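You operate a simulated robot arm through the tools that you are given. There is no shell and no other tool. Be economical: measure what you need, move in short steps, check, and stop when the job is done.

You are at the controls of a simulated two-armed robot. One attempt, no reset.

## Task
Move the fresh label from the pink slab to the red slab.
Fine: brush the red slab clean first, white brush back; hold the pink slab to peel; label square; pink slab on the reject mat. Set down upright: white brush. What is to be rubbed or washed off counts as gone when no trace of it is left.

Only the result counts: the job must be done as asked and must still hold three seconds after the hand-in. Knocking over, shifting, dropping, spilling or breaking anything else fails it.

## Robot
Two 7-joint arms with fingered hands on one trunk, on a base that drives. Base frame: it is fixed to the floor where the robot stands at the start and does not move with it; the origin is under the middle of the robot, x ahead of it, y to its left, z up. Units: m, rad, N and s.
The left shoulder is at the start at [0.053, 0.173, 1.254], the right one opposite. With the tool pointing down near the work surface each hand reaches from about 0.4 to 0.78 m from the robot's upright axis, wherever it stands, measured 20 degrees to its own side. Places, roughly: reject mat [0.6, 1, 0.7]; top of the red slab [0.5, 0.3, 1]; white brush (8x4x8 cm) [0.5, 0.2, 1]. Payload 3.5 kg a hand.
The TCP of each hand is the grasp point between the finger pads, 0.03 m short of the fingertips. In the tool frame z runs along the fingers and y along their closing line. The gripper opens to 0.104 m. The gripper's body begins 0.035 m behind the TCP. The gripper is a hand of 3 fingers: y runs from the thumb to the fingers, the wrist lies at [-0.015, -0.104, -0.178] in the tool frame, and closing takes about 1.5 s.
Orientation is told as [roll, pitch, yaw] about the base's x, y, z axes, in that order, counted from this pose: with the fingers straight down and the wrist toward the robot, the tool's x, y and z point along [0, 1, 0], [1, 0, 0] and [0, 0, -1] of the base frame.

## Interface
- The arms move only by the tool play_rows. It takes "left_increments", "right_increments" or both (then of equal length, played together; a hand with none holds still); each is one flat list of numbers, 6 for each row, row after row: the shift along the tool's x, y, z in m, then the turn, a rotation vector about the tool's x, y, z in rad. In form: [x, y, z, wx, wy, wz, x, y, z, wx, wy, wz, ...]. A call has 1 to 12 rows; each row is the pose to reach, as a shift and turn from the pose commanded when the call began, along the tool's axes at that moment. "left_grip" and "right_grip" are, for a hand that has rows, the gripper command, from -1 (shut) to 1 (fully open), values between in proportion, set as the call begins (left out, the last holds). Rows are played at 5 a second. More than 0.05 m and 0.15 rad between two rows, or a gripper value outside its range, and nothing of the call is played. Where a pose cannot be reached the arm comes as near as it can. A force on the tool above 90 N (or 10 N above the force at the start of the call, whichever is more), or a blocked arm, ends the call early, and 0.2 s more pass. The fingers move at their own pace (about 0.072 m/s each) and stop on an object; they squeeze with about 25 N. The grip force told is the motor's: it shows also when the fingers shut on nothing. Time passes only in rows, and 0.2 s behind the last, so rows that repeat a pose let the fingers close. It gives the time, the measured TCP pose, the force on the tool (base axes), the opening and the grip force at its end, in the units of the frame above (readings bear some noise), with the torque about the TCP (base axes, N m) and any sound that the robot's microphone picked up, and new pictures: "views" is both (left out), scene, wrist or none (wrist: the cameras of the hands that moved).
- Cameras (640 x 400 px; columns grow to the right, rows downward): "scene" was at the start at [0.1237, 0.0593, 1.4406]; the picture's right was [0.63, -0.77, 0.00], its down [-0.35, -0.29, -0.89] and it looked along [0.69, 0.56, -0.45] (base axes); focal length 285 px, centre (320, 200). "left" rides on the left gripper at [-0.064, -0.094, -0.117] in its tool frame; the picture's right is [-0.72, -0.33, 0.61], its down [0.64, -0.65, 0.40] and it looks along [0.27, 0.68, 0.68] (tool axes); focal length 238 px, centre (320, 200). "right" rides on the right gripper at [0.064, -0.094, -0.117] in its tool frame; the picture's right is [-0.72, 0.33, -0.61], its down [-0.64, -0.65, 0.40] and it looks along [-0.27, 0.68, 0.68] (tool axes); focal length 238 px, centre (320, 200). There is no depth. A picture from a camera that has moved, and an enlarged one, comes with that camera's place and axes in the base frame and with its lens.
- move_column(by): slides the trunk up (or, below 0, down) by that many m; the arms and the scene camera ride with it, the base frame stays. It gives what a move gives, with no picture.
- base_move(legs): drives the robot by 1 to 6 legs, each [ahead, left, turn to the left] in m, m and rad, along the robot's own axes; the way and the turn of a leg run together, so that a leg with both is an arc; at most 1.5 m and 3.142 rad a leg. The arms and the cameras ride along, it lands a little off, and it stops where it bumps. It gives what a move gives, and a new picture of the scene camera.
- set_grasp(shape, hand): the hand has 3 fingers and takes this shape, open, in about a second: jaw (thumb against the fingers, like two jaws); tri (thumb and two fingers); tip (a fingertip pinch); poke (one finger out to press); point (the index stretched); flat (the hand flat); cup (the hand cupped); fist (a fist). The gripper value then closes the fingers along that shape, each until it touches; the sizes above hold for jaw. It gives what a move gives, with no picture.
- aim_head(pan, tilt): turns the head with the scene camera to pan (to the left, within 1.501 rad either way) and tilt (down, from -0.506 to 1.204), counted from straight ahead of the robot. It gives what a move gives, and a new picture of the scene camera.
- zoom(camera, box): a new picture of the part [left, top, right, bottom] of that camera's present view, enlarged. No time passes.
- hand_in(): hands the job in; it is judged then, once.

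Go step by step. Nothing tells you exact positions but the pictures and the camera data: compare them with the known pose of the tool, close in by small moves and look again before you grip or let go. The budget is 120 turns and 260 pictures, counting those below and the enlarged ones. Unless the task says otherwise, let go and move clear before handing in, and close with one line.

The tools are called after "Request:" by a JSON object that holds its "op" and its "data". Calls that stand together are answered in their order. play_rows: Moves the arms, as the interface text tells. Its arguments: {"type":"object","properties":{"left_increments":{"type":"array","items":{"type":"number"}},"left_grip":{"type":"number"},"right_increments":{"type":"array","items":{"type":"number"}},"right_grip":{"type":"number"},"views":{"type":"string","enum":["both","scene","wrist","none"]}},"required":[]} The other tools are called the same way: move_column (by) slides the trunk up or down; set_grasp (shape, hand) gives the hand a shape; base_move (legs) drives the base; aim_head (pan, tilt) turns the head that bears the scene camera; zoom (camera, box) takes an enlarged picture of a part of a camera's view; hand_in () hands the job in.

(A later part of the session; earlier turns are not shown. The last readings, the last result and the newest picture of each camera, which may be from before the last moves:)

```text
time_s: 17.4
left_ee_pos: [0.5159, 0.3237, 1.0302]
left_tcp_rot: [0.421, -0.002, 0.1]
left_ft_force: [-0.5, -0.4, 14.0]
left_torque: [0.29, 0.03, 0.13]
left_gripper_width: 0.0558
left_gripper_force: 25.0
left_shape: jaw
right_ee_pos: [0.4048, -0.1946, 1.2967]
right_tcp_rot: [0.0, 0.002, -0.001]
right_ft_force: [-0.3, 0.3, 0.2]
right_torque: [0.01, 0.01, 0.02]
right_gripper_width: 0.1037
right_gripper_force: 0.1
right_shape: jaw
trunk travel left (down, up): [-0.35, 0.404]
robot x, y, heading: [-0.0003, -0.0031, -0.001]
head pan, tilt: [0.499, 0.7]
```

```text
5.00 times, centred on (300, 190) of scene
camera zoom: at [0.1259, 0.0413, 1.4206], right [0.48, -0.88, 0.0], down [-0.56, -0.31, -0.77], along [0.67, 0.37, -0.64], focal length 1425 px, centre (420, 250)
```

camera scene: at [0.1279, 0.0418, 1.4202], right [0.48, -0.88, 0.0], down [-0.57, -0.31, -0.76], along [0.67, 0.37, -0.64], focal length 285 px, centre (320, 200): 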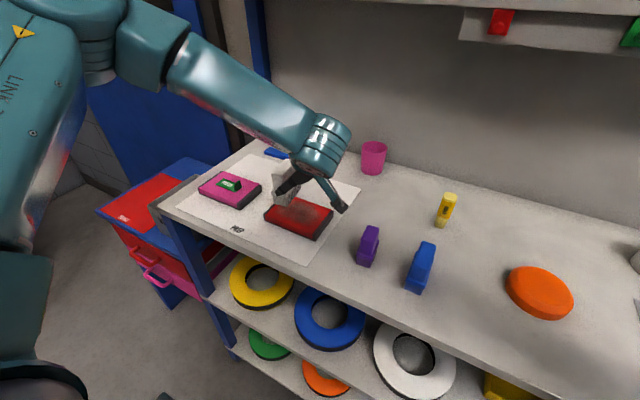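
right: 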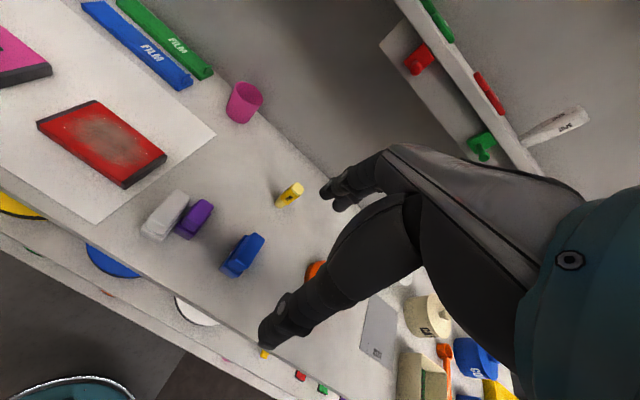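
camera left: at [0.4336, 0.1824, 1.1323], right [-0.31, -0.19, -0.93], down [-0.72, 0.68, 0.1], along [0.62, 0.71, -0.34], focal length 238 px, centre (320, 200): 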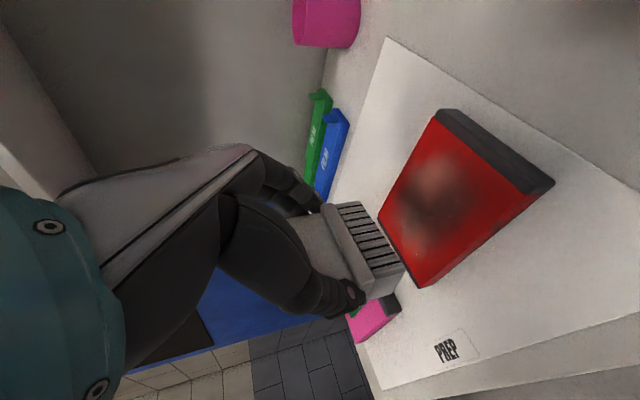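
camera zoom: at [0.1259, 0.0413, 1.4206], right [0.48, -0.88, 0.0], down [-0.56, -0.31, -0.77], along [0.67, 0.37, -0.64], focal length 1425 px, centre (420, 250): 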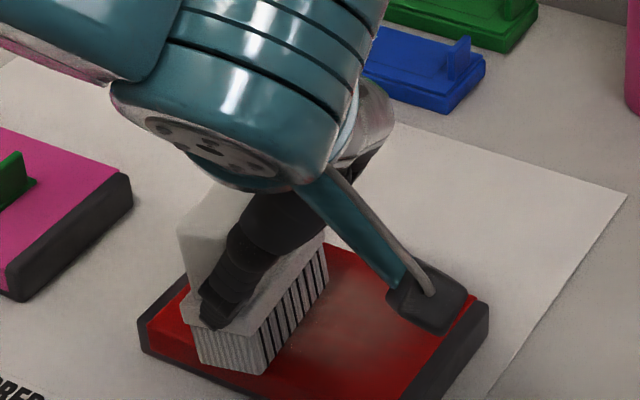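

Request:
{"op": "play_rows", "data": {"left_increments": [0.0022, 0, 0.0007, 0, -0.07, 0, 0.0044, 0, 0.0013, 0, -0.14, 0, 0.0069, 0, 0.0018, 0, -0.21, 0, 0.0093, 0, 0.0023, 0, -0.28, 0, 0.0116, 0, 0.0031, 0, -0.35, 0, 0.0139, 0, 0.004, 0, -0.42, 0], "views": "none"}}

Request:
{"op": "zoom", "data": {"camera": "scene", "box": [250, 150, 350, 230]}}

```text
time_s: 18.8
left_ee_pos: [0.5137, 0.3372, 1.0316]
left_tcp_rot: [-0.004, -0.004, 0.101]
left_ft_force: [-0.5, 0.9, 20.1]
left_torque: [0.22, 0.14, 0.07]
left_gripper_width: 0.0558
left_gripper_force: 25.1
left_shape: jaw
right_ee_pos: [0.4056, -0.1946, 1.2968]
right_tcp_rot: [0.001, -0.001, -0.001]
right_ft_force: [0.7, -0.4, 0.1]
right_torque: [-0.04, -0.02, -0.01]
right_gripper_width: 0.104
right_gripper_force: 0.1
right_shape: jaw
trunk travel left (down, up): [-0.35, 0.404]
robot x, y, heading: [-0.0006, -0.0006, -0.004]
head pan, tilt: [0.499, 0.7]
```

```text
5.00 times, centred on (300, 190) of scene
camera zoom: at [0.1256, 0.0414, 1.4206], right [0.48, -0.88, 0.0], down [-0.56, -0.31, -0.77], along [0.67, 0.37, -0.64], focal length 1425 px, centre (420, 250)
```

zoom: 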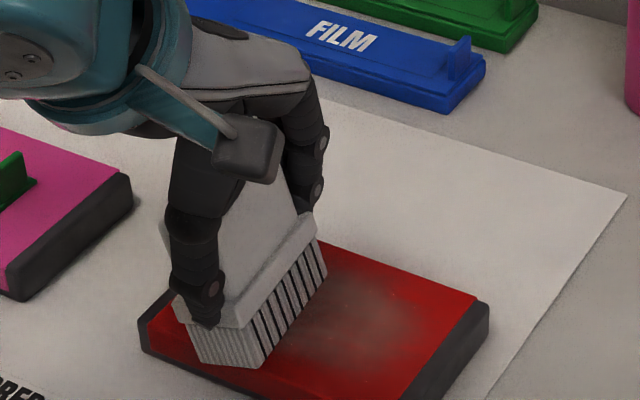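

Slab unmoved; the brush now leans only ~15°. A short drag toward -y should straighten it further and brush as well.

Request:
{"op": "play_rows", "data": {"left_increments": [-0.01, -0.001, -0.001, 0, 0, 0, -0.02, -0.002, -0.001, 0, 0, 0, -0.03, -0.003, -0.001, 0, 0, 0], "views": "none"}}

Request:
{"op": "zoom", "data": {"camera": "scene", "box": [250, 150, 350, 230]}}

```text
time_s: 19.6
left_ee_pos: [0.5153, 0.3086, 1.03]
left_tcp_rot: [0.001, 0.003, 0.1]
left_ft_force: [-1.5, 3.1, 3.2]
left_torque: [0.19, 0.03, 0.03]
left_gripper_width: 0.0555
left_gripper_force: 25.0
left_shape: jaw
right_ee_pos: [0.4059, -0.1941, 1.2956]
right_tcp_rot: [0.001, 0.002, -0.002]
right_ft_force: [-0.4, 0.9, -0.5]
right_torque: [0.02, 0.0, 0.0]
right_gripper_width: 0.1035
right_gripper_force: 0.1
right_shape: jaw
trunk travel left (down, up): [-0.35, 0.404]
robot x, y, heading: [-0.0009, -0.0017, 0.002]
head pan, tilt: [0.499, 0.7]
```

```text
5.00 times, centred on (300, 190) of scene
camera zoom: at [0.1271, 0.0421, 1.4202], right [0.48, -0.88, 0.0], down [-0.57, -0.31, -0.77], along [0.67, 0.37, -0.64], focal length 1425 px, centre (420, 250)
```

zoom: 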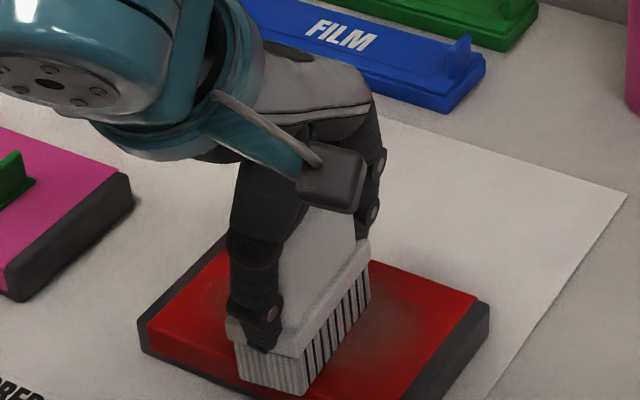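

Brush is now nearly upright and the left part of the slab is clean. I'll continue with strokes along x, which this grip resists well.

Request:
{"op": "play_rows", "data": {"left_increments": [-0.001, 0.015, 0.001, 0, 0, 0, 0.001, -0.012, 0.001, 0, 0, 0, -0.001, 0.015, 0.001, 0, 0, 0, 0.001, -0.012, 0.001, 0, 0, 0, 0, 0, 0, 0, 0, 0, 0, 0, -0.012, 0, 0, 0, -0.03, 0.003, -0.012, 0, 0, 0, -0.03, 0.003, -0.002, 0, 0, 0], "views": "none"}}

Request:
{"op": "zoom", "data": {"camera": "scene", "box": [250, 160, 350, 240]}}

```text
time_s: 21.4
left_ee_pos: [0.5216, 0.2787, 1.032]
left_tcp_rot: [0.0, 0.0, 0.101]
left_ft_force: [0.3, 0.1, -0.2]
left_torque: [0.01, -0.03, 0.0]
left_gripper_width: 0.0553
left_gripper_force: 25.2
left_shape: jaw
right_ee_pos: [0.4056, -0.1922, 1.2949]
right_tcp_rot: [0.0, 0.001, 0.001]
right_ft_force: [-0.3, 0.6, -0.6]
right_torque: [0.0, 0.0, -0.03]
right_gripper_width: 0.1034
right_gripper_force: 0.0
right_shape: jaw
trunk travel left (down, up): [-0.35, 0.404]
robot x, y, heading: [0.0001, 0.002, 0.002]
head pan, tilt: [0.499, 0.7]
```

```text
5.00 times, centred on (300, 200) of scene
camera zoom: at [0.127, 0.0431, 1.4203], right [0.48, -0.88, 0.0], down [-0.57, -0.31, -0.76], along [0.67, 0.37, -0.64], focal length 1425 px, centre (420, 200)
```

zoom: 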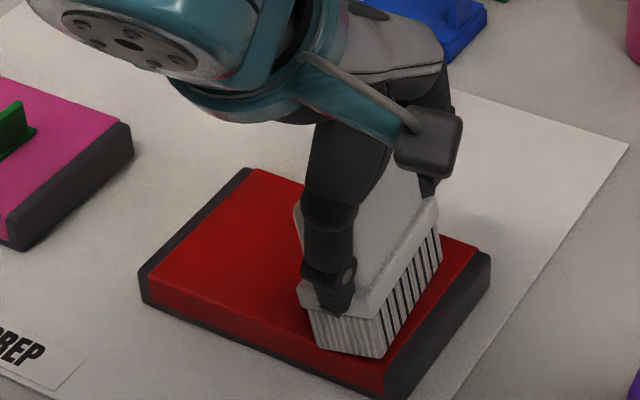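

The left and middle look clean. Same strokes here, then lift and inspect the whole slab.

Request:
{"op": "play_rows", "data": {"left_increments": [0, 0, 0.0025, 0, 0, 0, -0.001, 0.013, 0.003, 0, 0, 0, 0.001, -0.015, 0.003, 0, 0, 0, -0.001, 0.013, 0.003, 0, 0, 0, 0.001, -0.015, 0.003, 0, 0, 0, -0.009, 0.012, 0.003, 0, 0, 0, -0.012, -0.012, 0.003, 0, 0, 0, 0, 0, -0.03, 0, 0, 0, 0, 0, -0.08, 0, 0, 0], "views": "none"}}

Request:
{"op": "zoom", "data": {"camera": "scene", "box": [250, 130, 350, 250]}}

Request:
{"op": "zoom", "data": {"camera": "left", "box": [240, 140, 560, 360]}}

```text
time_s: 23.4
left_ee_pos: [0.522, 0.2747, 1.115]
left_tcp_rot: [-0.001, 0.001, 0.1]
left_ft_force: [0.6, -0.4, -1.1]
left_torque: [0.0, -0.04, 0.02]
left_gripper_width: 0.0554
left_gripper_force: 24.9
left_shape: jaw
right_ee_pos: [0.4045, -0.1952, 1.2963]
right_tcp_rot: [-0.001, 0.001, 0.001]
right_ft_force: [-0.8, -0.2, -0.5]
right_torque: [0.03, -0.01, 0.01]
right_gripper_width: 0.1036
right_gripper_force: 0.2
right_shape: jaw
trunk travel left (down, up): [-0.35, 0.404]
robot x, y, heading: [0.0022, 0.001, -0.001]
head pan, tilt: [0.499, 0.7]
```

```text
3.33 times, centred on (300, 190) of scene
camera zoom: at [0.1261, 0.0417, 1.4205], right [0.48, -0.88, 0.0], down [-0.56, -0.31, -0.77], along [0.67, 0.37, -0.64], focal length 950 px, centre (387, 233)
```

zoom: 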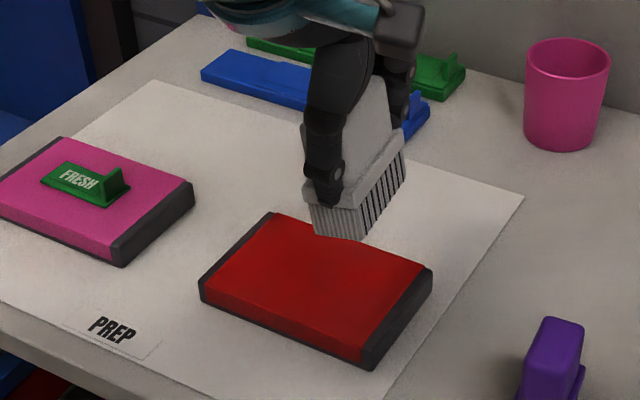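

```text
1.82 times, centred on (400, 250) of left
camera zoom: at [0.432, 0.2032, 1.2319], right [-0.25, -0.75, -0.61], down [-0.71, 0.57, -0.4], along [0.65, 0.34, -0.68], focal length 433 px, centre (174, 109)
```

zoom: 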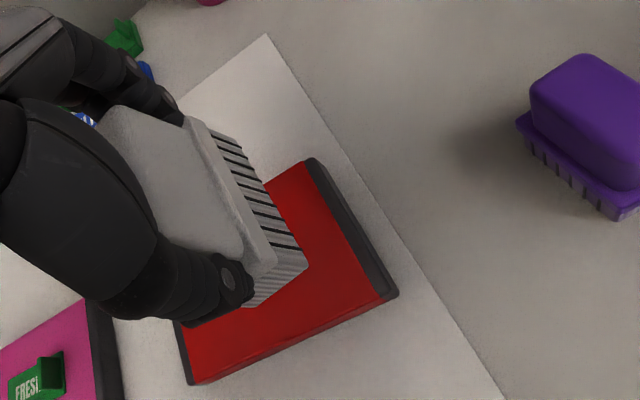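

It looks nearly clean. I'll zoom in hard to check for a trace.

Request:
{"op": "zoom", "data": {"camera": "scene", "box": [262, 188, 338, 244]}}

```text
7.14 times, centred on (300, 216) of scene
camera zoom: at [0.1261, 0.0417, 1.4205], right [0.48, -0.88, 0.0], down [-0.56, -0.31, -0.77], along [0.67, 0.37, -0.64], focal length 2036 px, centre (463, 86)
```

zoom: 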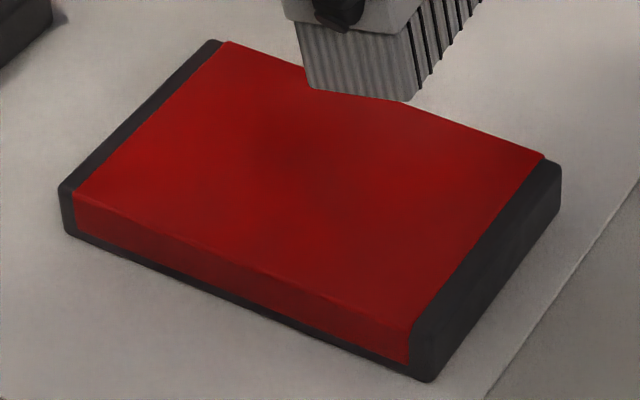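

Almost spotless. One more pass over the right half to be sure.

Request:
{"op": "play_rows", "data": {"left_increments": [0.006, 0, 0.043, 0, 0, 0, 0.012, -0.004, 0.075, 0, 0, 0, 0.012, -0.004, 0.086, 0, 0, 0, 0.014, -0.019, 0.0865, 0, 0, 0, 0.011, 0.013, 0.0865, 0, 0, 0, 0.014, -0.019, 0.0865, 0, 0, 0, 0.012, 0, 0.072, 0, 0, 0, -0.012, 0, 0.072, 0, 0, 0, -0.012, 0, 0.086, 0, 0, 0, -0.013, 0.011, 0.0865, 0, 0, 0, -0.01, -0.021, 0.0865, 0, 0, 0, -0.01, -0.01, 0.05, 0, 0, 0], "views": "none"}}

Request:
{"op": "zoom", "data": {"camera": "scene", "box": [240, 160, 360, 250]}}

```text
time_s: 25.9
left_ee_pos: [0.5125, 0.2672, 1.0634]
left_tcp_rot: [0.002, 0.002, 0.102]
left_ft_force: [0.2, -0.7, -0.2]
left_torque: [0.01, 0.03, -0.01]
left_gripper_width: 0.0557
left_gripper_force: 24.8
left_shape: jaw
right_ee_pos: [0.4062, -0.195, 1.2948]
right_tcp_rot: [-0.001, 0.0, 0.0]
right_ft_force: [0.5, 0.3, -0.2]
right_torque: [0.02, -0.01, -0.02]
right_gripper_width: 0.1036
right_gripper_force: 0.0
right_shape: jaw
trunk travel left (down, up): [-0.35, 0.404]
robot x, y, heading: [0.0006, 0.0016, 0.003]
head pan, tilt: [0.499, 0.7]
```

```text
4.44 times, centred on (300, 205) of scene
camera zoom: at [0.1276, 0.0411, 1.4203], right [0.48, -0.88, 0.0], down [-0.57, -0.31, -0.77], along [0.67, 0.37, -0.64], focal length 1267 px, centre (409, 178)
```

zoom: 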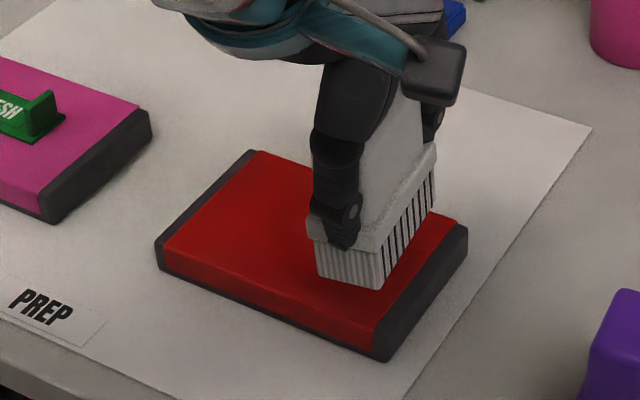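

The slab looks clean. Now I'll carry the brush back over its spot, rolling the hand slightly so the brush is upright.

Request:
{"op": "play_rows", "data": {"left_increments": [0, 0, -0.035, 0, 0.06, 0, -0.03, -0.015, -0.037, 0, 0.12, 0, -0.062, -0.03, -0.037, 0, 0.12, 0, -0.092, -0.046, -0.037, 0, 0.12, 0], "views": "both"}}

Request:
{"op": "zoom", "data": {"camera": "scene", "box": [290, 160, 410, 280]}}

Request:
{"op": "zoom", "data": {"camera": "scene", "box": [262, 188, 338, 244]}}

Request:
{"op": "zoom", "data": {"camera": "right", "box": [0, 0, 160, 100]}}

```text
time_s: 26.9
left_ee_pos: [0.4747, 0.1705, 1.1007]
left_tcp_rot: [0.121, 0.0, 0.1]
left_ft_force: [0.3, 0.0, -0.8]
left_torque: [0.01, 0.03, -0.01]
left_gripper_width: 0.0555
left_gripper_force: 25.0
left_shape: jaw
right_ee_pos: [0.407, -0.1944, 1.2956]
right_tcp_rot: [0.001, 0.001, 0.002]
right_ft_force: [-0.1, -0.2, -0.3]
right_torque: [0.02, -0.03, -0.01]
right_gripper_width: 0.1036
right_gripper_force: 0.1
right_shape: jaw
trunk travel left (down, up): [-0.35, 0.404]
robot x, y, heading: [0.0021, -0.0016, -0.0]
head pan, tilt: [0.499, 0.7]
camera scene: at [0.1278, 0.0415, 1.4202], right [0.48, -0.88, 0.0], down [-0.57, -0.31, -0.76], along [0.67, 0.37, -0.64], focal length 285 px, centre (320, 200)
camera left: at [0.3866, 0.0847, 1.2098], right [-0.26, -0.67, -0.7], down [-0.72, 0.62, -0.32], along [0.65, 0.41, -0.64], focal length 238 px, centre (320, 200)
```

scene: 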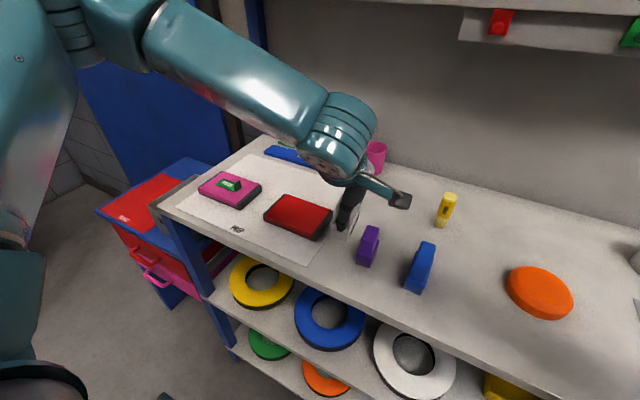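
left: 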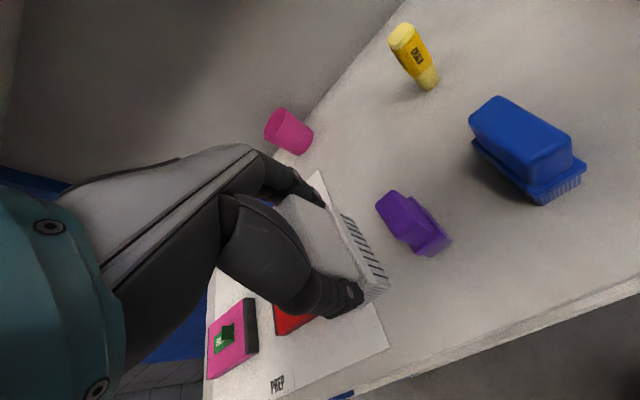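

```text
3.33 times, centred on (350, 220) of scene
camera zoom: at [0.1278, 0.0415, 1.4202], right [0.48, -0.88, 0.0], down [-0.57, -0.31, -0.76], along [0.67, 0.37, -0.64], focal length 950 px, centre (220, 133)
```

zoom: 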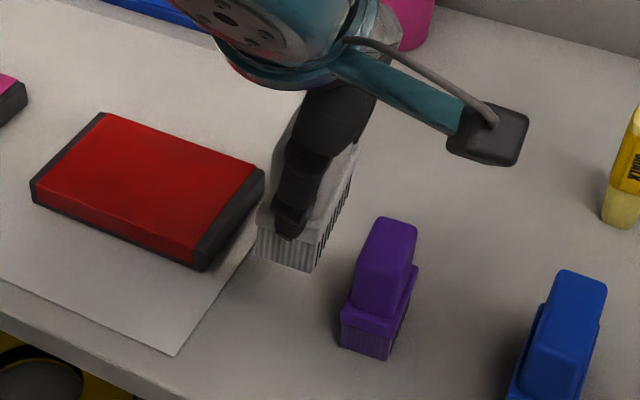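

```text
7.14 times, centred on (300, 216) of scene
camera zoom: at [0.1278, 0.0415, 1.4202], right [0.48, -0.88, 0.0], down [-0.57, -0.31, -0.76], along [0.67, 0.37, -0.64], focal length 2036 px, centre (463, 86)
```

zoom: 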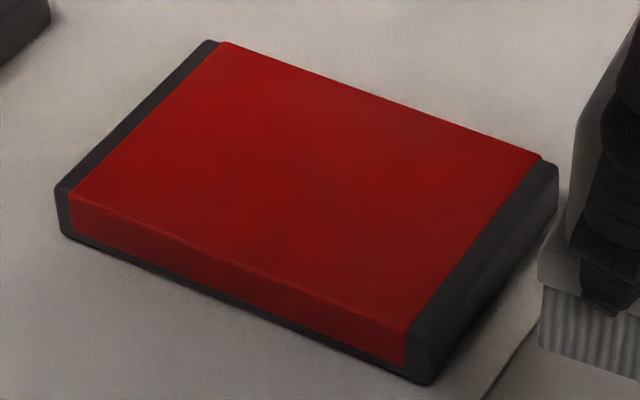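

```text
4.00 times, centred on (80, 50) of right
camera zoom: at [0.3136, -0.1306, 1.4122], right [0.33, -0.72, 0.61], down [-0.65, -0.64, -0.4], along [0.68, -0.27, -0.68], focal length 953 px, centre (1280, 800)
```

zoom: 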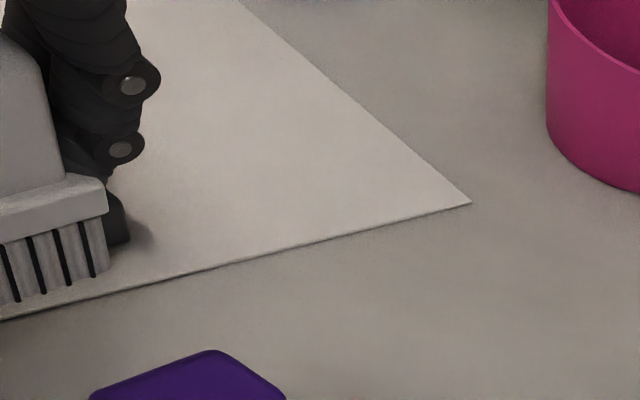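

The slab reads clean, but I want no trace, so I'll give it one more pass with the now-level brush, beginning at the left lane and ending in contact to read the force.

Request:
{"op": "play_rows", "data": {"left_increments": [0.0385, 0.013, 0.01, 0, 0, 0, 0.077, 0.0265, 0.02, 0, 0, 0, 0.1155, 0.04, 0.035, 0, 0, 0, 0.154, 0.053, 0.059, 0, 0, 0, 0.1506, 0.053, 0.0887, 0, 0, 0, 0.1516, 0.041, 0.0903, 0, 0, 0, 0.1484, 0.073, 0.0903, 0, 0, 0, 0.1516, 0.041, 0.0903, 0, 0, 0, 0.1484, 0.073, 0.0903, 0, 0, 0, 0.1504, 0.053, 0.0903, 0, 0, 0], "views": "none"}}

Request:
{"op": "zoom", "data": {"camera": "scene", "box": [240, 140, 360, 250]}}

```text
time_s: 29.1
left_ee_pos: [0.5085, 0.3355, 1.0304]
left_tcp_rot: [0.118, 0.0, 0.101]
left_ft_force: [-0.3, -0.1, -1.7]
left_torque: [-0.02, 0.0, -0.01]
left_gripper_width: 0.0554
left_gripper_force: 25.2
left_shape: jaw
right_ee_pos: [0.4041, -0.1937, 1.2974]
right_tcp_rot: [0.001, -0.001, 0.0]
right_ft_force: [-0.6, 0.7, 0.8]
right_torque: [-0.01, -0.01, 0.01]
right_gripper_width: 0.1035
right_gripper_force: 0.1
right_shape: jaw
trunk travel left (down, up): [-0.35, 0.404]
robot x, y, heading: [0.0007, 0.0002, 0.001]
head pan, tilt: [0.499, 0.7]
```

```text
3.64 times, centred on (300, 195) of scene
camera zoom: at [0.1249, 0.0432, 1.4206], right [0.48, -0.88, 0.0], down [-0.56, -0.31, -0.77], along [0.67, 0.37, -0.64], focal length 1036 px, centre (393, 218)
```

zoom: 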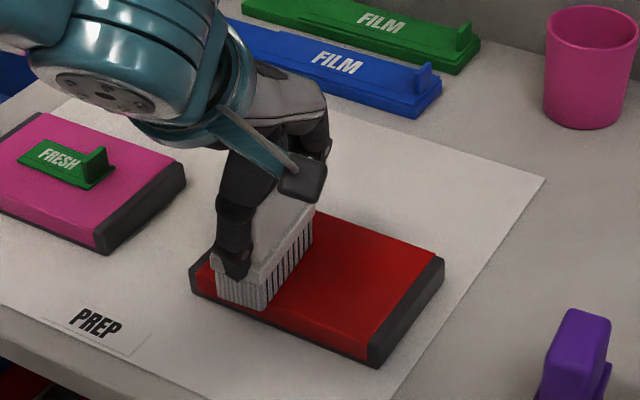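

No contact at this height. Lowering a few mm to find it.

Request:
{"op": "play_rows", "data": {"left_increments": [0, 0, 0.002, 0, 0, 0, -0.0004, 0, 0.0035, 0, 0, 0, -0.0006, 0, 0.005, 0, 0, 0], "views": "none"}}

```text
time_s: 29.9
left_ee_pos: [0.5129, 0.3334, 1.0272]
left_tcp_rot: [0.122, -0.007, 0.099]
left_ft_force: [-1.6, 3.5, 18.0]
left_torque: [0.08, 0.16, 0.12]
left_gripper_width: 0.0553
left_gripper_force: 24.6
left_shape: jaw
right_ee_pos: [0.405, -0.1943, 1.2949]
right_tcp_rot: [0.0, 0.0, 0.001]
right_ft_force: [0.4, -0.1, 0.7]
right_torque: [0.01, 0.01, -0.02]
right_gripper_width: 0.1035
right_gripper_force: 0.0
right_shape: jaw
trunk travel left (down, up): [-0.35, 0.404]
robot x, y, heading: [-0.0, -0.0004, -0.004]
head pan, tilt: [0.499, 0.7]
```

Contact at about 1.0275. Easing off 1 mm and stroking lane by lane.

Request:
{"op": "play_rows", "data": {"left_increments": [0.0015, -0.015, -0.001, 0, 0, 0, -0.0015, 0.012, -0.001, 0, 0, 0, 0.0015, -0.015, -0.001, 0, 0, 0, 0, 0, -0.009, 0, 0, 0, -0.0298, -0.003, -0.0126, 0, 0, 0, -0.0298, -0.003, -0.0046, 0, 0, 0, -0.0285, -0.018, -0.0046, 0, 0, 0, -0.031, 0.009, -0.0046, 0, 0, 0, -0.0285, -0.018, -0.0046, 0, 0, 0, -0.0298, -0.003, -0.0126, 0, 0, 0, -0.0596, -0.006, -0.0162, 0, 0, 0, -0.0596, -0.006, -0.0082, 0, 0, 0], "views": "none"}}

Request:
{"op": "zoom", "data": {"camera": "scene", "box": [240, 160, 360, 250]}}

```text
time_s: 32.5
left_ee_pos: [0.5106, 0.2738, 1.0283]
left_tcp_rot: [0.118, -0.004, 0.1]
left_ft_force: [-0.4, -1.4, 8.4]
left_torque: [-0.01, 0.09, 0.05]
left_gripper_width: 0.0561
left_gripper_force: 25.8
left_shape: jaw
right_ee_pos: [0.4053, -0.1942, 1.2959]
right_tcp_rot: [0.0, 0.001, -0.001]
right_ft_force: [-0.4, -0.1, -1.6]
right_torque: [0.0, 0.02, 0.0]
right_gripper_width: 0.1037
right_gripper_force: 0.0
right_shape: jaw
trunk travel left (down, up): [-0.35, 0.404]
robot x, y, heading: [-0.0015, 0.0007, 0.006]
head pan, tilt: [0.499, 0.7]
```

```text
4.44 times, centred on (300, 205) of scene
camera zoom: at [0.126, 0.0419, 1.4206], right [0.48, -0.88, 0.0], down [-0.56, -0.31, -0.77], along [0.67, 0.37, -0.64], focal length 1267 px, centre (409, 178)
```

zoom: 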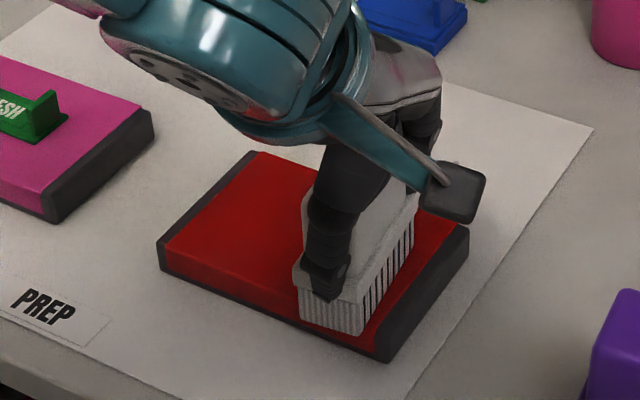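

Request:
{"op": "play_rows", "data": {"left_increments": [0.0015, -0.013, 0, 0, 0, 0, -0.0015, 0.015, 0, 0, 0, 0, 0.0015, -0.013, 0, 0, 0, 0, -0.0015, 0.015, 0, 0, 0, 0, 0, 0, -0.01, 0, 0, 0, 0.015, 0, -0.008, 0, 0, 0, 0.015, 0, 0.0015, 0, 0, 0, 0.0165, -0.013, 0.0015, 0, 0, 0, 0.0135, 0.015, 0.0015, 0, 0, 0, 0.015, 0, -0.03, 0, 0, 0, 0, 0, -0.07, 0, 0, 0], "views": "none"}}

Request:
{"op": "zoom", "data": {"camera": "scene", "box": [240, 130, 360, 250]}}

```text
time_s: 35.0
left_ee_pos: [0.5147, 0.2675, 1.0943]
left_tcp_rot: [0.123, 0.001, 0.101]
left_ft_force: [-0.2, 0.1, -1.3]
left_torque: [0.0, 0.0, 0.0]
left_gripper_width: 0.0555
left_gripper_force: 25.4
left_shape: jaw
right_ee_pos: [0.4063, -0.1948, 1.295]
right_tcp_rot: [-0.001, 0.002, 0.0]
right_ft_force: [1.0, -0.8, 0.2]
right_torque: [-0.01, 0.04, -0.03]
right_gripper_width: 0.1037
right_gripper_force: 0.0
right_shape: jaw
trunk travel left (down, up): [-0.35, 0.404]
robot x, y, heading: [-0.0012, 0.0034, -0.001]
head pan, tilt: [0.499, 0.7]
```

```text
3.33 times, centred on (300, 190) of scene
camera zoom: at [0.128, 0.0407, 1.4202], right [0.48, -0.88, 0.0], down [-0.57, -0.31, -0.76], along [0.67, 0.37, -0.64], focal length 950 px, centre (387, 233)
```

zoom: 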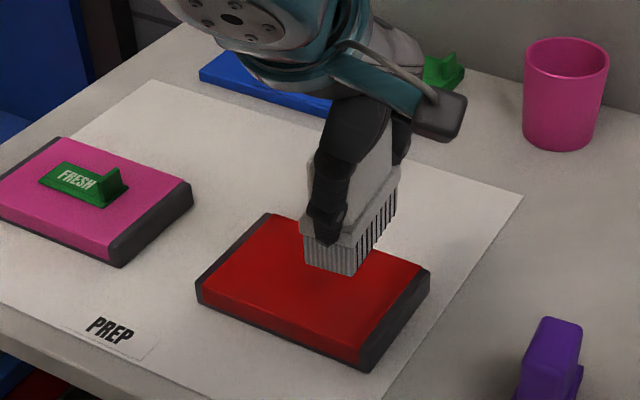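

Clean and the slab has not moved. Returning the brush over its spot and lowering close to the table.

Request:
{"op": "play_rows", "data": {"left_increments": [-0.03, -0.016, -0.004, 0, 0, 0, -0.062, -0.032, -0.0075, 0, 0, 0, -0.0925, -0.0486, -0.0112, 0, 0, 0, -0.097, -0.0486, 0.025, 0, 0, 0, -0.1014, -0.0486, 0.0623, 0, 0, 0], "views": "wrist"}}

Request:
{"op": "zoom", "data": {"camera": "scene", "box": [290, 170, 410, 290]}}

Request:
{"op": "zoom", "data": {"camera": "right", "box": [0, 40, 160, 140]}}

```text
time_s: 36.1
left_ee_pos: [0.4734, 0.1719, 1.0206]
left_tcp_rot: [0.12, 0.001, 0.1]
left_ft_force: [-0.6, -0.2, -0.7]
left_torque: [-0.03, 0.02, 0.02]
left_gripper_width: 0.0557
left_gripper_force: 25.0
left_shape: jaw
right_ee_pos: [0.406, -0.193, 1.2954]
right_tcp_rot: [0.001, 0.002, 0.001]
right_ft_force: [-0.2, -0.2, -0.3]
right_torque: [0.0, -0.03, 0.04]
right_gripper_width: 0.1034
right_gripper_force: 0.1
right_shape: jaw
trunk travel left (down, up): [-0.35, 0.404]
robot x, y, heading: [-0.0038, 0.0007, -0.004]
head pan, tilt: [0.499, 0.7]
camera left: at [0.3854, 0.0863, 1.1301], right [-0.26, -0.67, -0.7], down [-0.72, 0.62, -0.32], along [0.65, 0.41, -0.64], focal length 238 px, centre (320, 200)
```

left: 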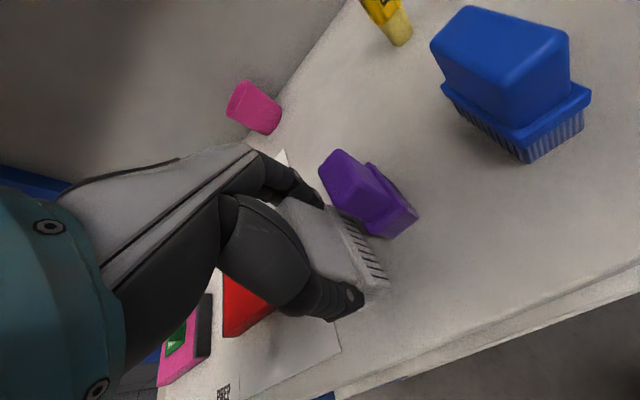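

```text
3.33 times, centred on (350, 230) of scene
camera zoom: at [0.1277, 0.0421, 1.4202], right [0.48, -0.88, 0.0], down [-0.57, -0.31, -0.76], along [0.67, 0.37, -0.64], focal length 950 px, centre (220, 100)
```

zoom: 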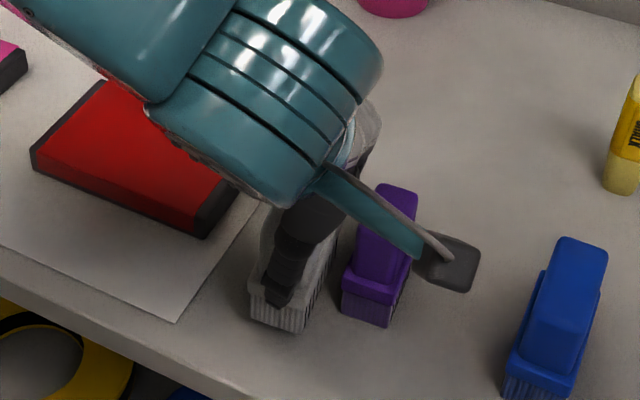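

```text
4.00 times, centred on (80, 90) of right
camera zoom: at [0.3135, -0.13, 1.4123], right [0.33, -0.72, 0.61], down [-0.65, -0.64, -0.4], along [0.68, -0.27, -0.68], focal length 953 px, centre (1280, 640)
```

zoom: 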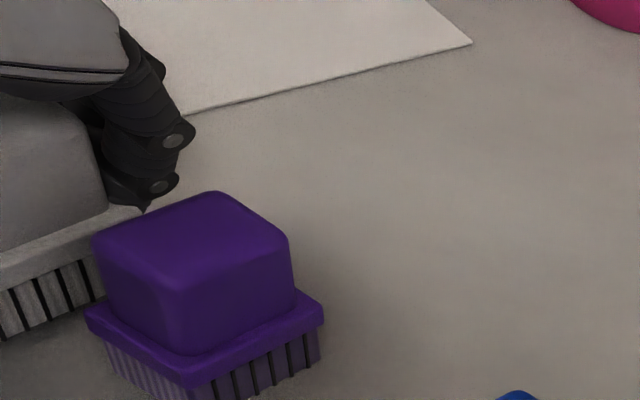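

Level and clear of the purple brush. Lowering to the table.

Request:
{"op": "play_rows", "data": {"left_increments": [-0.0012, 0, 0.01, 0, 0, 0, -0.0019, 0, 0.016, 0, 0, 0, -0.0022, 0, 0.0185, 0, 0, 0], "views": "none"}}

```text
time_s: 37.0
left_ee_pos: [0.474, 0.1713, 1.0043]
left_tcp_rot: [0.123, 0.0, 0.1]
left_ft_force: [-1.0, 0.7, 2.2]
left_torque: [-0.03, -0.03, 0.0]
left_gripper_width: 0.0555
left_gripper_force: 25.2
left_shape: jaw
right_ee_pos: [0.4063, -0.1933, 1.2958]
right_tcp_rot: [0.001, 0.002, 0.001]
right_ft_force: [-0.3, 0.0, 0.1]
right_torque: [-0.02, -0.03, 0.02]
right_gripper_width: 0.1035
right_gripper_force: 0.1
right_shape: jaw
trunk travel left (down, up): [-0.35, 0.404]
robot x, y, heading: [0.0029, 0.0005, 0.002]
head pan, tilt: [0.499, 0.7]
```

Light contact with the table. Pressing 1 mm, then opening.

Request:
{"op": "play_rows", "data": {"left_increments": [0, 0, 0.001, 0, 0, 0, 0, 0, 0.001, 0, 0, 0], "views": "none"}}

Request:
{"op": "play_rows", "data": {"left_increments": [0, 0, 0, 0, 0, 0, 0, 0, 0, 0, 0, 0, 0, 0, 0, 0, 0, 0, 0, 0, 0, 0, 0, 0, 0, 0, 0, 0, 0, 0], "left_grip": 1, "views": "wrist"}}

Request:
{"op": "zoom", "data": {"camera": "scene", "box": [290, 170, 410, 290]}}

```text
time_s: 37.5
left_ee_pos: [0.4731, 0.1713, 1.0027]
left_tcp_rot: [0.12, -0.003, 0.1]
left_ft_force: [0.8, 0.7, 10.0]
left_torque: [0.03, -0.04, 0.02]
left_gripper_width: 0.0555
left_gripper_force: 24.9
left_shape: jaw
right_ee_pos: [0.4056, -0.1931, 1.2955]
right_tcp_rot: [0.001, 0.0, 0.0]
right_ft_force: [0.2, 0.3, 1.0]
right_torque: [0.01, 0.0, -0.01]
right_gripper_width: 0.1038
right_gripper_force: 0.0
right_shape: jaw
trunk travel left (down, up): [-0.35, 0.404]
robot x, y, heading: [0.0021, -0.004, -0.0]
head pan, tilt: [0.499, 0.7]
```

```text
time_s: 38.8
left_ee_pos: [0.4729, 0.1707, 1.0024]
left_tcp_rot: [0.119, 0.002, 0.098]
left_ft_force: [0.2, 0.1, -0.2]
left_torque: [-0.01, -0.04, -0.02]
left_gripper_width: 0.1037
left_gripper_force: 0.1
left_shape: jaw
right_ee_pos: [0.4062, -0.1934, 1.2953]
right_tcp_rot: [0.001, 0.001, 0.002]
right_ft_force: [-0.8, 0.1, -0.1]
right_torque: [0.02, 0.0, 0.01]
right_gripper_width: 0.1035
right_gripper_force: 0.1
right_shape: jaw
trunk travel left (down, up): [-0.35, 0.404]
robot x, y, heading: [-0.0017, 0.0015, 0.001]
head pan, tilt: [0.499, 0.7]
camera left: at [0.3848, 0.0845, 1.1108], right [-0.26, -0.67, -0.7], down [-0.72, 0.62, -0.32], along [0.65, 0.41, -0.64], focal length 238 px, centre (320, 200)
```

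left: 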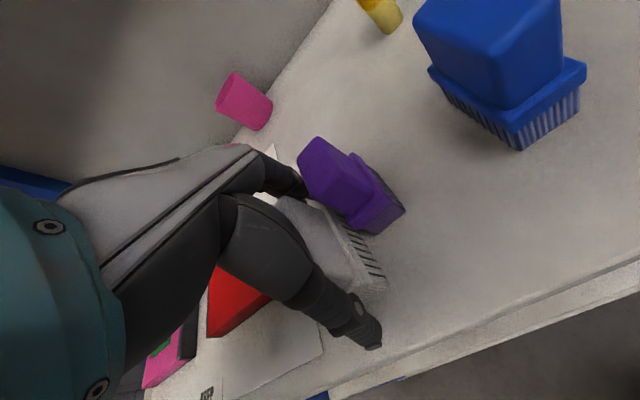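

```text
3.33 times, centred on (350, 230) of scene
camera zoom: at [0.1272, 0.042, 1.4203], right [0.48, -0.88, 0.0], down [-0.57, -0.31, -0.77], along [0.67, 0.37, -0.64], focal length 950 px, centre (220, 100)
```

zoom: 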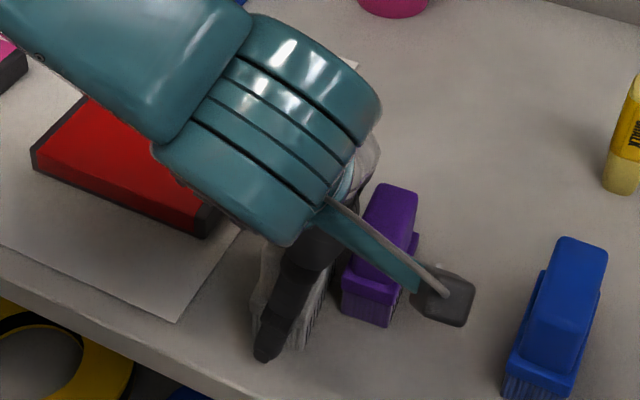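

Brush stands upright and released. Lifting straight out along the tool axis.

Request:
{"op": "play_rows", "data": {"left_increments": [0, 0, -0.03, 0, 0, 0, 0, 0, -0.07, 0, 0, 0, 0, 0, -0.115, 0, -0.06, 0, 0.02, 0, -0.16, 0, -0.12, 0, 0.06, 0, -0.18, 0, -0.12, 0.1, 0.1, 0, -0.19, 0, -0.12, 0.1, 0.145, 0, -0.2, 0, -0.12, 0.1, 0.19, 0, -0.21, 0, -0.12, 0.1], "views": "scene"}}

Request:
{"op": "zoom", "data": {"camera": "scene", "box": [230, 160, 430, 290]}}

Request:
{"op": "zoom", "data": {"camera": "scene", "box": [262, 188, 338, 244]}}

```text
time_s: 40.5
left_ee_pos: [0.4562, 0.3287, 1.2315]
left_tcp_rot: [-0.002, 0.004, -0.001]
left_ft_force: [-0.1, 0.2, 0.5]
left_torque: [0.06, -0.02, 0.03]
left_gripper_width: 0.1041
left_gripper_force: 0.0
left_shape: jaw
right_ee_pos: [0.405, -0.1932, 1.2956]
right_tcp_rot: [-0.001, 0.002, 0.001]
right_ft_force: [0.1, 0.4, 0.2]
right_torque: [-0.05, 0.0, -0.01]
right_gripper_width: 0.1037
right_gripper_force: 0.1
right_shape: jaw
trunk travel left (down, up): [-0.35, 0.404]
robot x, y, heading: [-0.0002, -0.0001, -0.005]
head pan, tilt: [0.499, 0.7]
camera scene: at [0.1269, 0.0428, 1.4203], right [0.48, -0.88, 0.0], down [-0.57, -0.31, -0.76], along [0.67, 0.37, -0.64], focal length 285 px, centre (320, 200)
```

scene: 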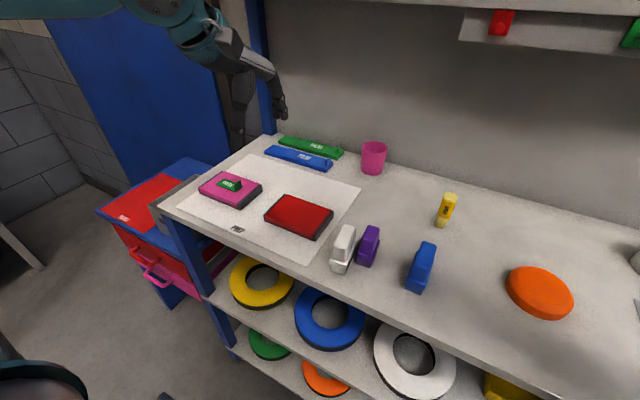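

```text
3.08 times, centred on (330, 225) of scene
camera zoom: at [0.1269, 0.0428, 1.4203], right [0.48, -0.88, 0.0], down [-0.57, -0.31, -0.76], along [0.67, 0.37, -0.64], focal length 877 px, centre (289, 123)
```

zoom: 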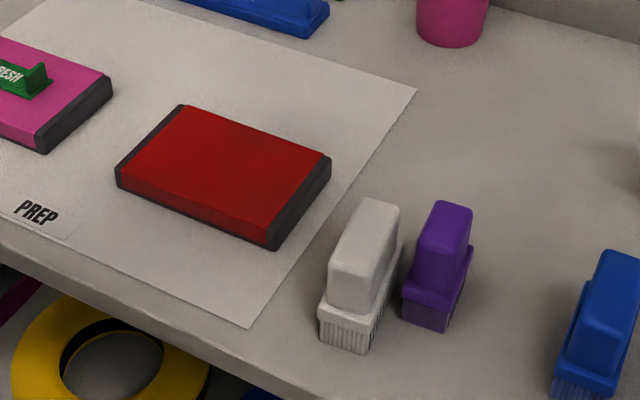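

```text
7.14 times, centred on (300, 216) of scene
camera zoom: at [0.1269, 0.0428, 1.4203], right [0.48, -0.88, 0.0], down [-0.57, -0.31, -0.76], along [0.67, 0.37, -0.64], focal length 2036 px, centre (463, 86)
```

zoom: 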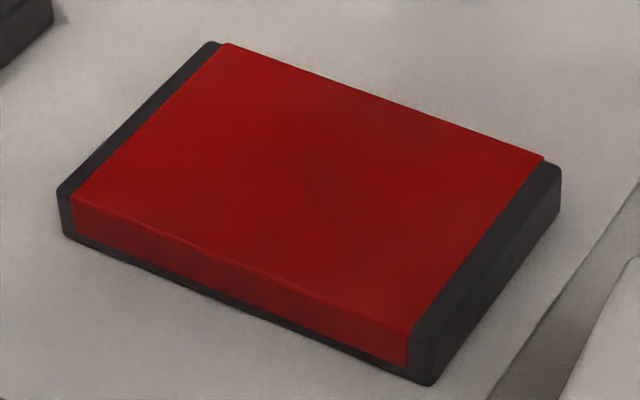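

The brush stands upright at its place and the red slab is clean. Next I want to drive left to work on the pink slab; first I'll look at the cart and floor to the left.

Request:
{"op": "aim_head", "data": {"pan": 1.15, "tilt": 0.75}}

```text
time_s: 41.6
left_ee_pos: [0.4566, 0.3289, 1.2318]
left_tcp_rot: [-0.001, 0.006, 0.0]
left_ft_force: [-0.4, 0.4, 0.3]
left_torque: [-0.01, 0.0, 0.02]
left_gripper_width: 0.1037
left_gripper_force: 0.1
left_shape: jaw
right_ee_pos: [0.4069, -0.1932, 1.2957]
right_tcp_rot: [0.0, 0.002, 0.0]
right_ft_force: [-0.6, 0.1, 1.0]
right_torque: [0.02, 0.01, -0.01]
right_gripper_width: 0.1033
right_gripper_force: 0.0
right_shape: jaw
trunk travel left (down, up): [-0.35, 0.404]
robot x, y, heading: [0.0008, 0.0016, 0.001]
head pan, tilt: [1.15, 0.75]
camera scene: at [0.0867, 0.077, 1.4161], right [0.91, -0.41, 0.0], down [-0.28, -0.62, -0.73], along [0.3, 0.67, -0.68], focal length 285 px, centre (320, 200)
```

scene: 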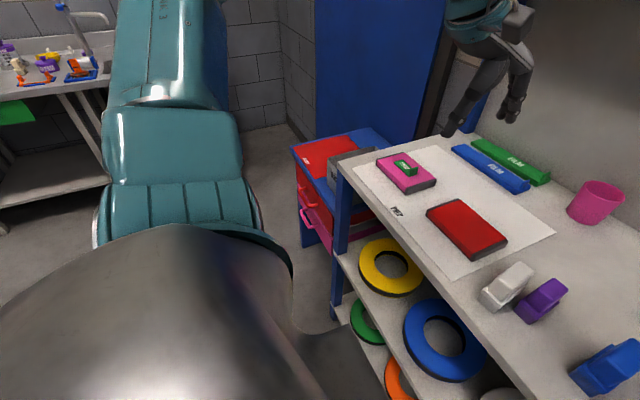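

The cart's front lines up with the table's, so the aisle is free. Driving 0.58 m left.

Request:
{"op": "base_move", "data": {"legs": [[-0.03, 0.58, 0]]}}

Request:
{"op": "aim_head", "data": {"pan": 0.0, "tilt": 0.75}}

```text
time_s: 44.9
left_ee_pos: [0.4313, 0.8998, 1.2316]
left_tcp_rot: [-0.001, 0.005, -0.004]
left_ft_force: [0.4, 0.2, -1.0]
left_torque: [0.01, -0.02, -0.01]
left_gripper_width: 0.1039
left_gripper_force: 0.0
left_shape: jaw
right_ee_pos: [0.3768, 0.3756, 1.2953]
right_tcp_rot: [-0.001, 0.003, -0.005]
right_ft_force: [-0.7, 0.4, 0.2]
right_torque: [-0.04, -0.03, 0.0]
right_gripper_width: 0.1035
right_gripper_force: 0.0
right_shape: jaw
trunk travel left (down, up): [-0.35, 0.404]
robot x, y, heading: [-0.0285, 0.5679, -0.004]
head pan, tilt: [1.15, 0.75]
camera scene: at [0.0584, 0.6478, 1.416], right [0.91, -0.41, 0.0], down [-0.28, -0.62, -0.73], along [0.3, 0.67, -0.68], focal length 285 px, centre (320, 200)
```

scene: 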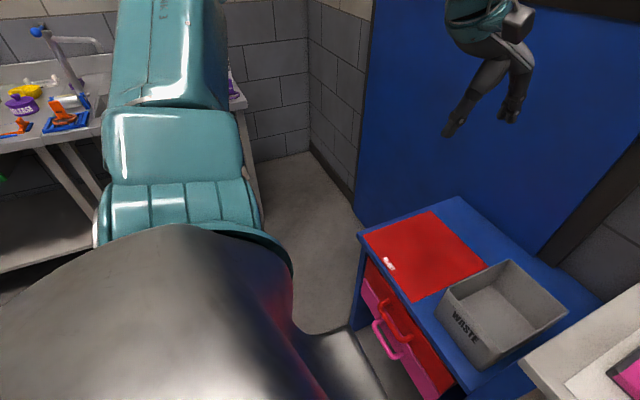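

```text
time_s: 46.2
left_ee_pos: [0.4319, 0.8984, 1.231]
left_tcp_rot: [0.0, 0.007, -0.004]
left_ft_force: [0.5, 0.5, -1.0]
left_torque: [0.04, -0.01, 0.01]
left_gripper_width: 0.1036
left_gripper_force: 0.1
left_shape: jaw
right_ee_pos: [0.3762, 0.3764, 1.2952]
right_tcp_rot: [0.0, 0.002, -0.006]
right_ft_force: [0.6, 0.4, -0.4]
right_torque: [0.01, 0.0, -0.01]
right_gripper_width: 0.1037
right_gripper_force: 0.0
right_shape: jaw
trunk travel left (down, up): [-0.35, 0.404]
robot x, y, heading: [-0.0303, 0.5695, -0.007]
head pan, tilt: [0.0, 0.75]
camera scene: at [0.1071, 0.5716, 1.4161], right [0.0, -1.0, 0.0], down [-0.68, 0.0, -0.73], along [0.73, 0.0, -0.68], focal length 285 px, centre (320, 200)
```

scene: 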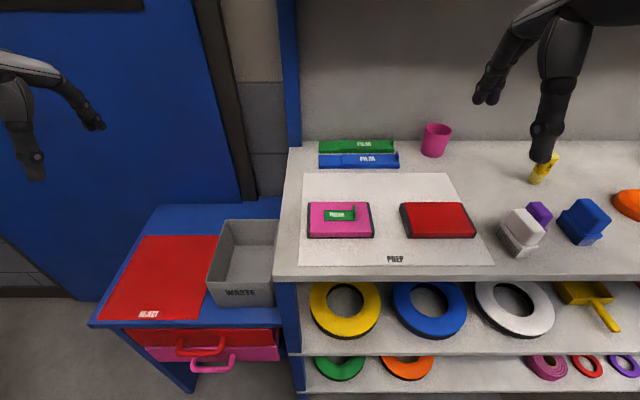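

Now I have a straight view: pink slab, red slab, REJECT mat and waste bin. Zooming in on the slabs for geometry.

Request:
{"op": "zoom", "data": {"camera": "scene", "box": [290, 185, 390, 250]}}

Request:
{"op": "zoom", "data": {"camera": "scene", "box": [385, 185, 485, 250]}}

Request:
{"op": "zoom", "data": {"camera": "scene", "box": [80, 190, 290, 350]}}

```text
6.15 times, centred on (340, 218) of scene
camera zoom: at [0.1071, 0.5716, 1.4161], right [0.0, -1.0, 0.0], down [-0.68, 0.0, -0.73], along [0.73, 0.0, -0.68], focal length 1754 px, centre (197, 92)
```

zoom: 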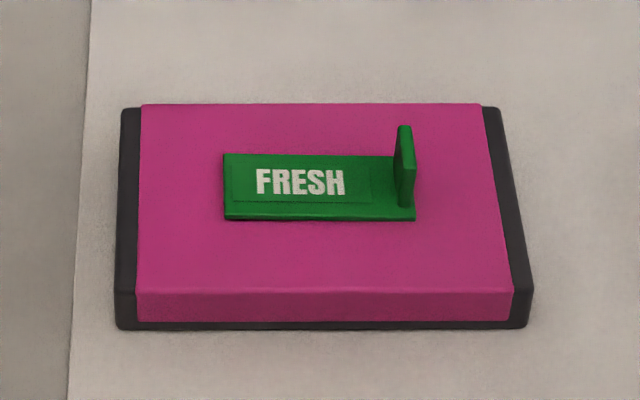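

```text
6.15 times, centred on (435, 218) of scene
camera zoom: at [0.1071, 0.5716, 1.4161], right [0.0, -1.0, 0.0], down [-0.68, 0.0, -0.73], along [0.73, 0.0, -0.68], focal length 1754 px, centre (-388, 92)
```

zoom: 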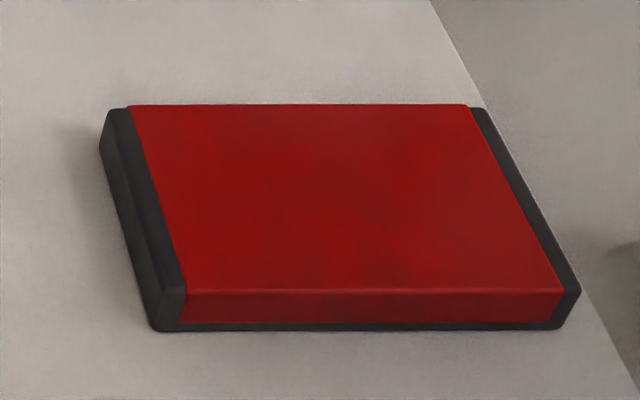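

```text
2.50 times, centred on (185, 270) of scene
camera zoom: at [0.1071, 0.5716, 1.4161], right [0.0, -1.0, 0.0], down [-0.68, 0.0, -0.73], along [0.73, 0.0, -0.68], focal length 712 px, centre (658, 25)
```

zoom: 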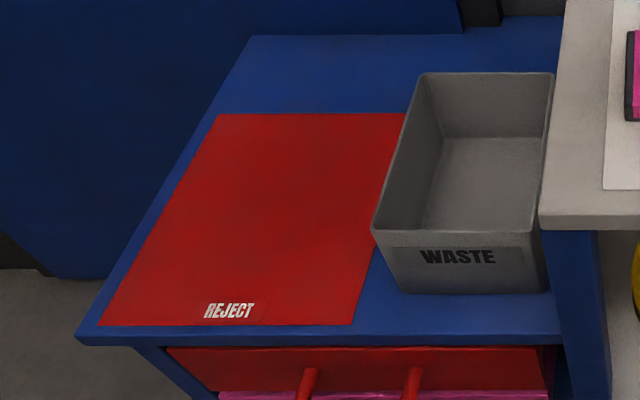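

Pink slab: centre [0.53, 0.53], label centred on it, tab near [0.533, 0.50]; red slab centre [0.53, 0.321]. The left hand, leaning left, will grip the slab's left end across x. Moving it above.

Request:
{"op": "play_rows", "data": {"left_increments": [-0.038, 0.012, 0.01, 0, -0.06, 0, -0.077, 0.024, 0.02, 0, -0.12, 0, -0.115, 0.036, 0.03, 0, -0.18, 0, -0.153, 0.049, 0.045, 0, -0.25, 0, -0.191, 0.061, 0.06, 0, -0.31, 0, -0.23, 0.073, 0.075, 0, -0.38, 0, -0.268, 0.086, 0.095, 0, -0.44, 0, -0.304, 0.098, 0.115, 0, -0.5, 0], "views": "both"}}

```text
time_s: 48.0
left_ee_pos: [0.516, 0.6121, 1.1246]
left_tcp_rot: [-0.5, 0.003, -0.003]
left_ft_force: [0.1, -0.3, -0.3]
left_torque: [-0.02, -0.01, 0.03]
left_gripper_width: 0.1039
left_gripper_force: 0.0
left_shape: jaw
left hand out of reach, approached as far as the arm can: row 8
right_ee_pos: [0.3767, 0.3752, 1.2953]
right_tcp_rot: [0.0, 0.0, -0.005]
right_ft_force: [0.2, 0.4, 0.0]
right_torque: [0.03, 0.0, 0.0]
right_gripper_width: 0.1037
right_gripper_force: 0.0
right_shape: jaw
trunk travel left (down, up): [-0.35, 0.404]
robot x, y, heading: [-0.0301, 0.5708, -0.008]
head pan, tilt: [0.0, 0.75]
camera scene: at [0.1064, 0.5719, 1.4162], right [0.0, -1.0, 0.0], down [-0.68, 0.0, -0.73], along [0.73, 0.0, -0.68], focal length 285 px, centre (320, 200)
camera left: at [0.4201, 0.6138, 1.2579], right [-0.33, -0.92, -0.19], down [-0.65, 0.37, -0.66], along [0.68, -0.09, -0.73], focal length 238 px, centre (320, 200)
```

scene: 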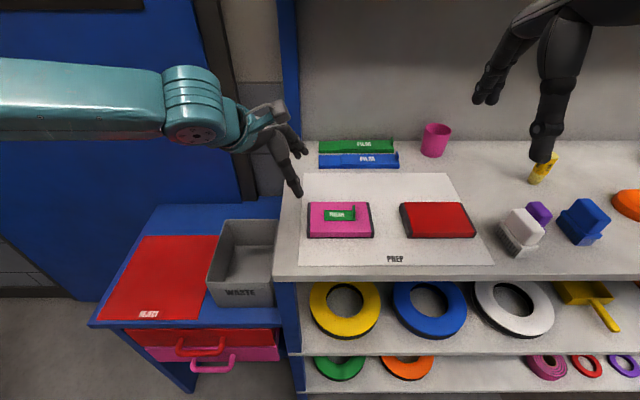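
left: 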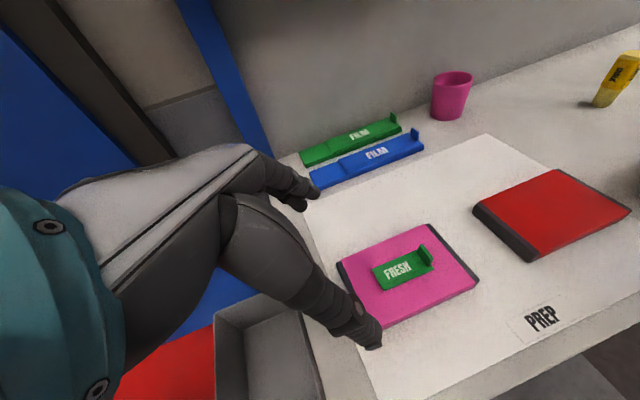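

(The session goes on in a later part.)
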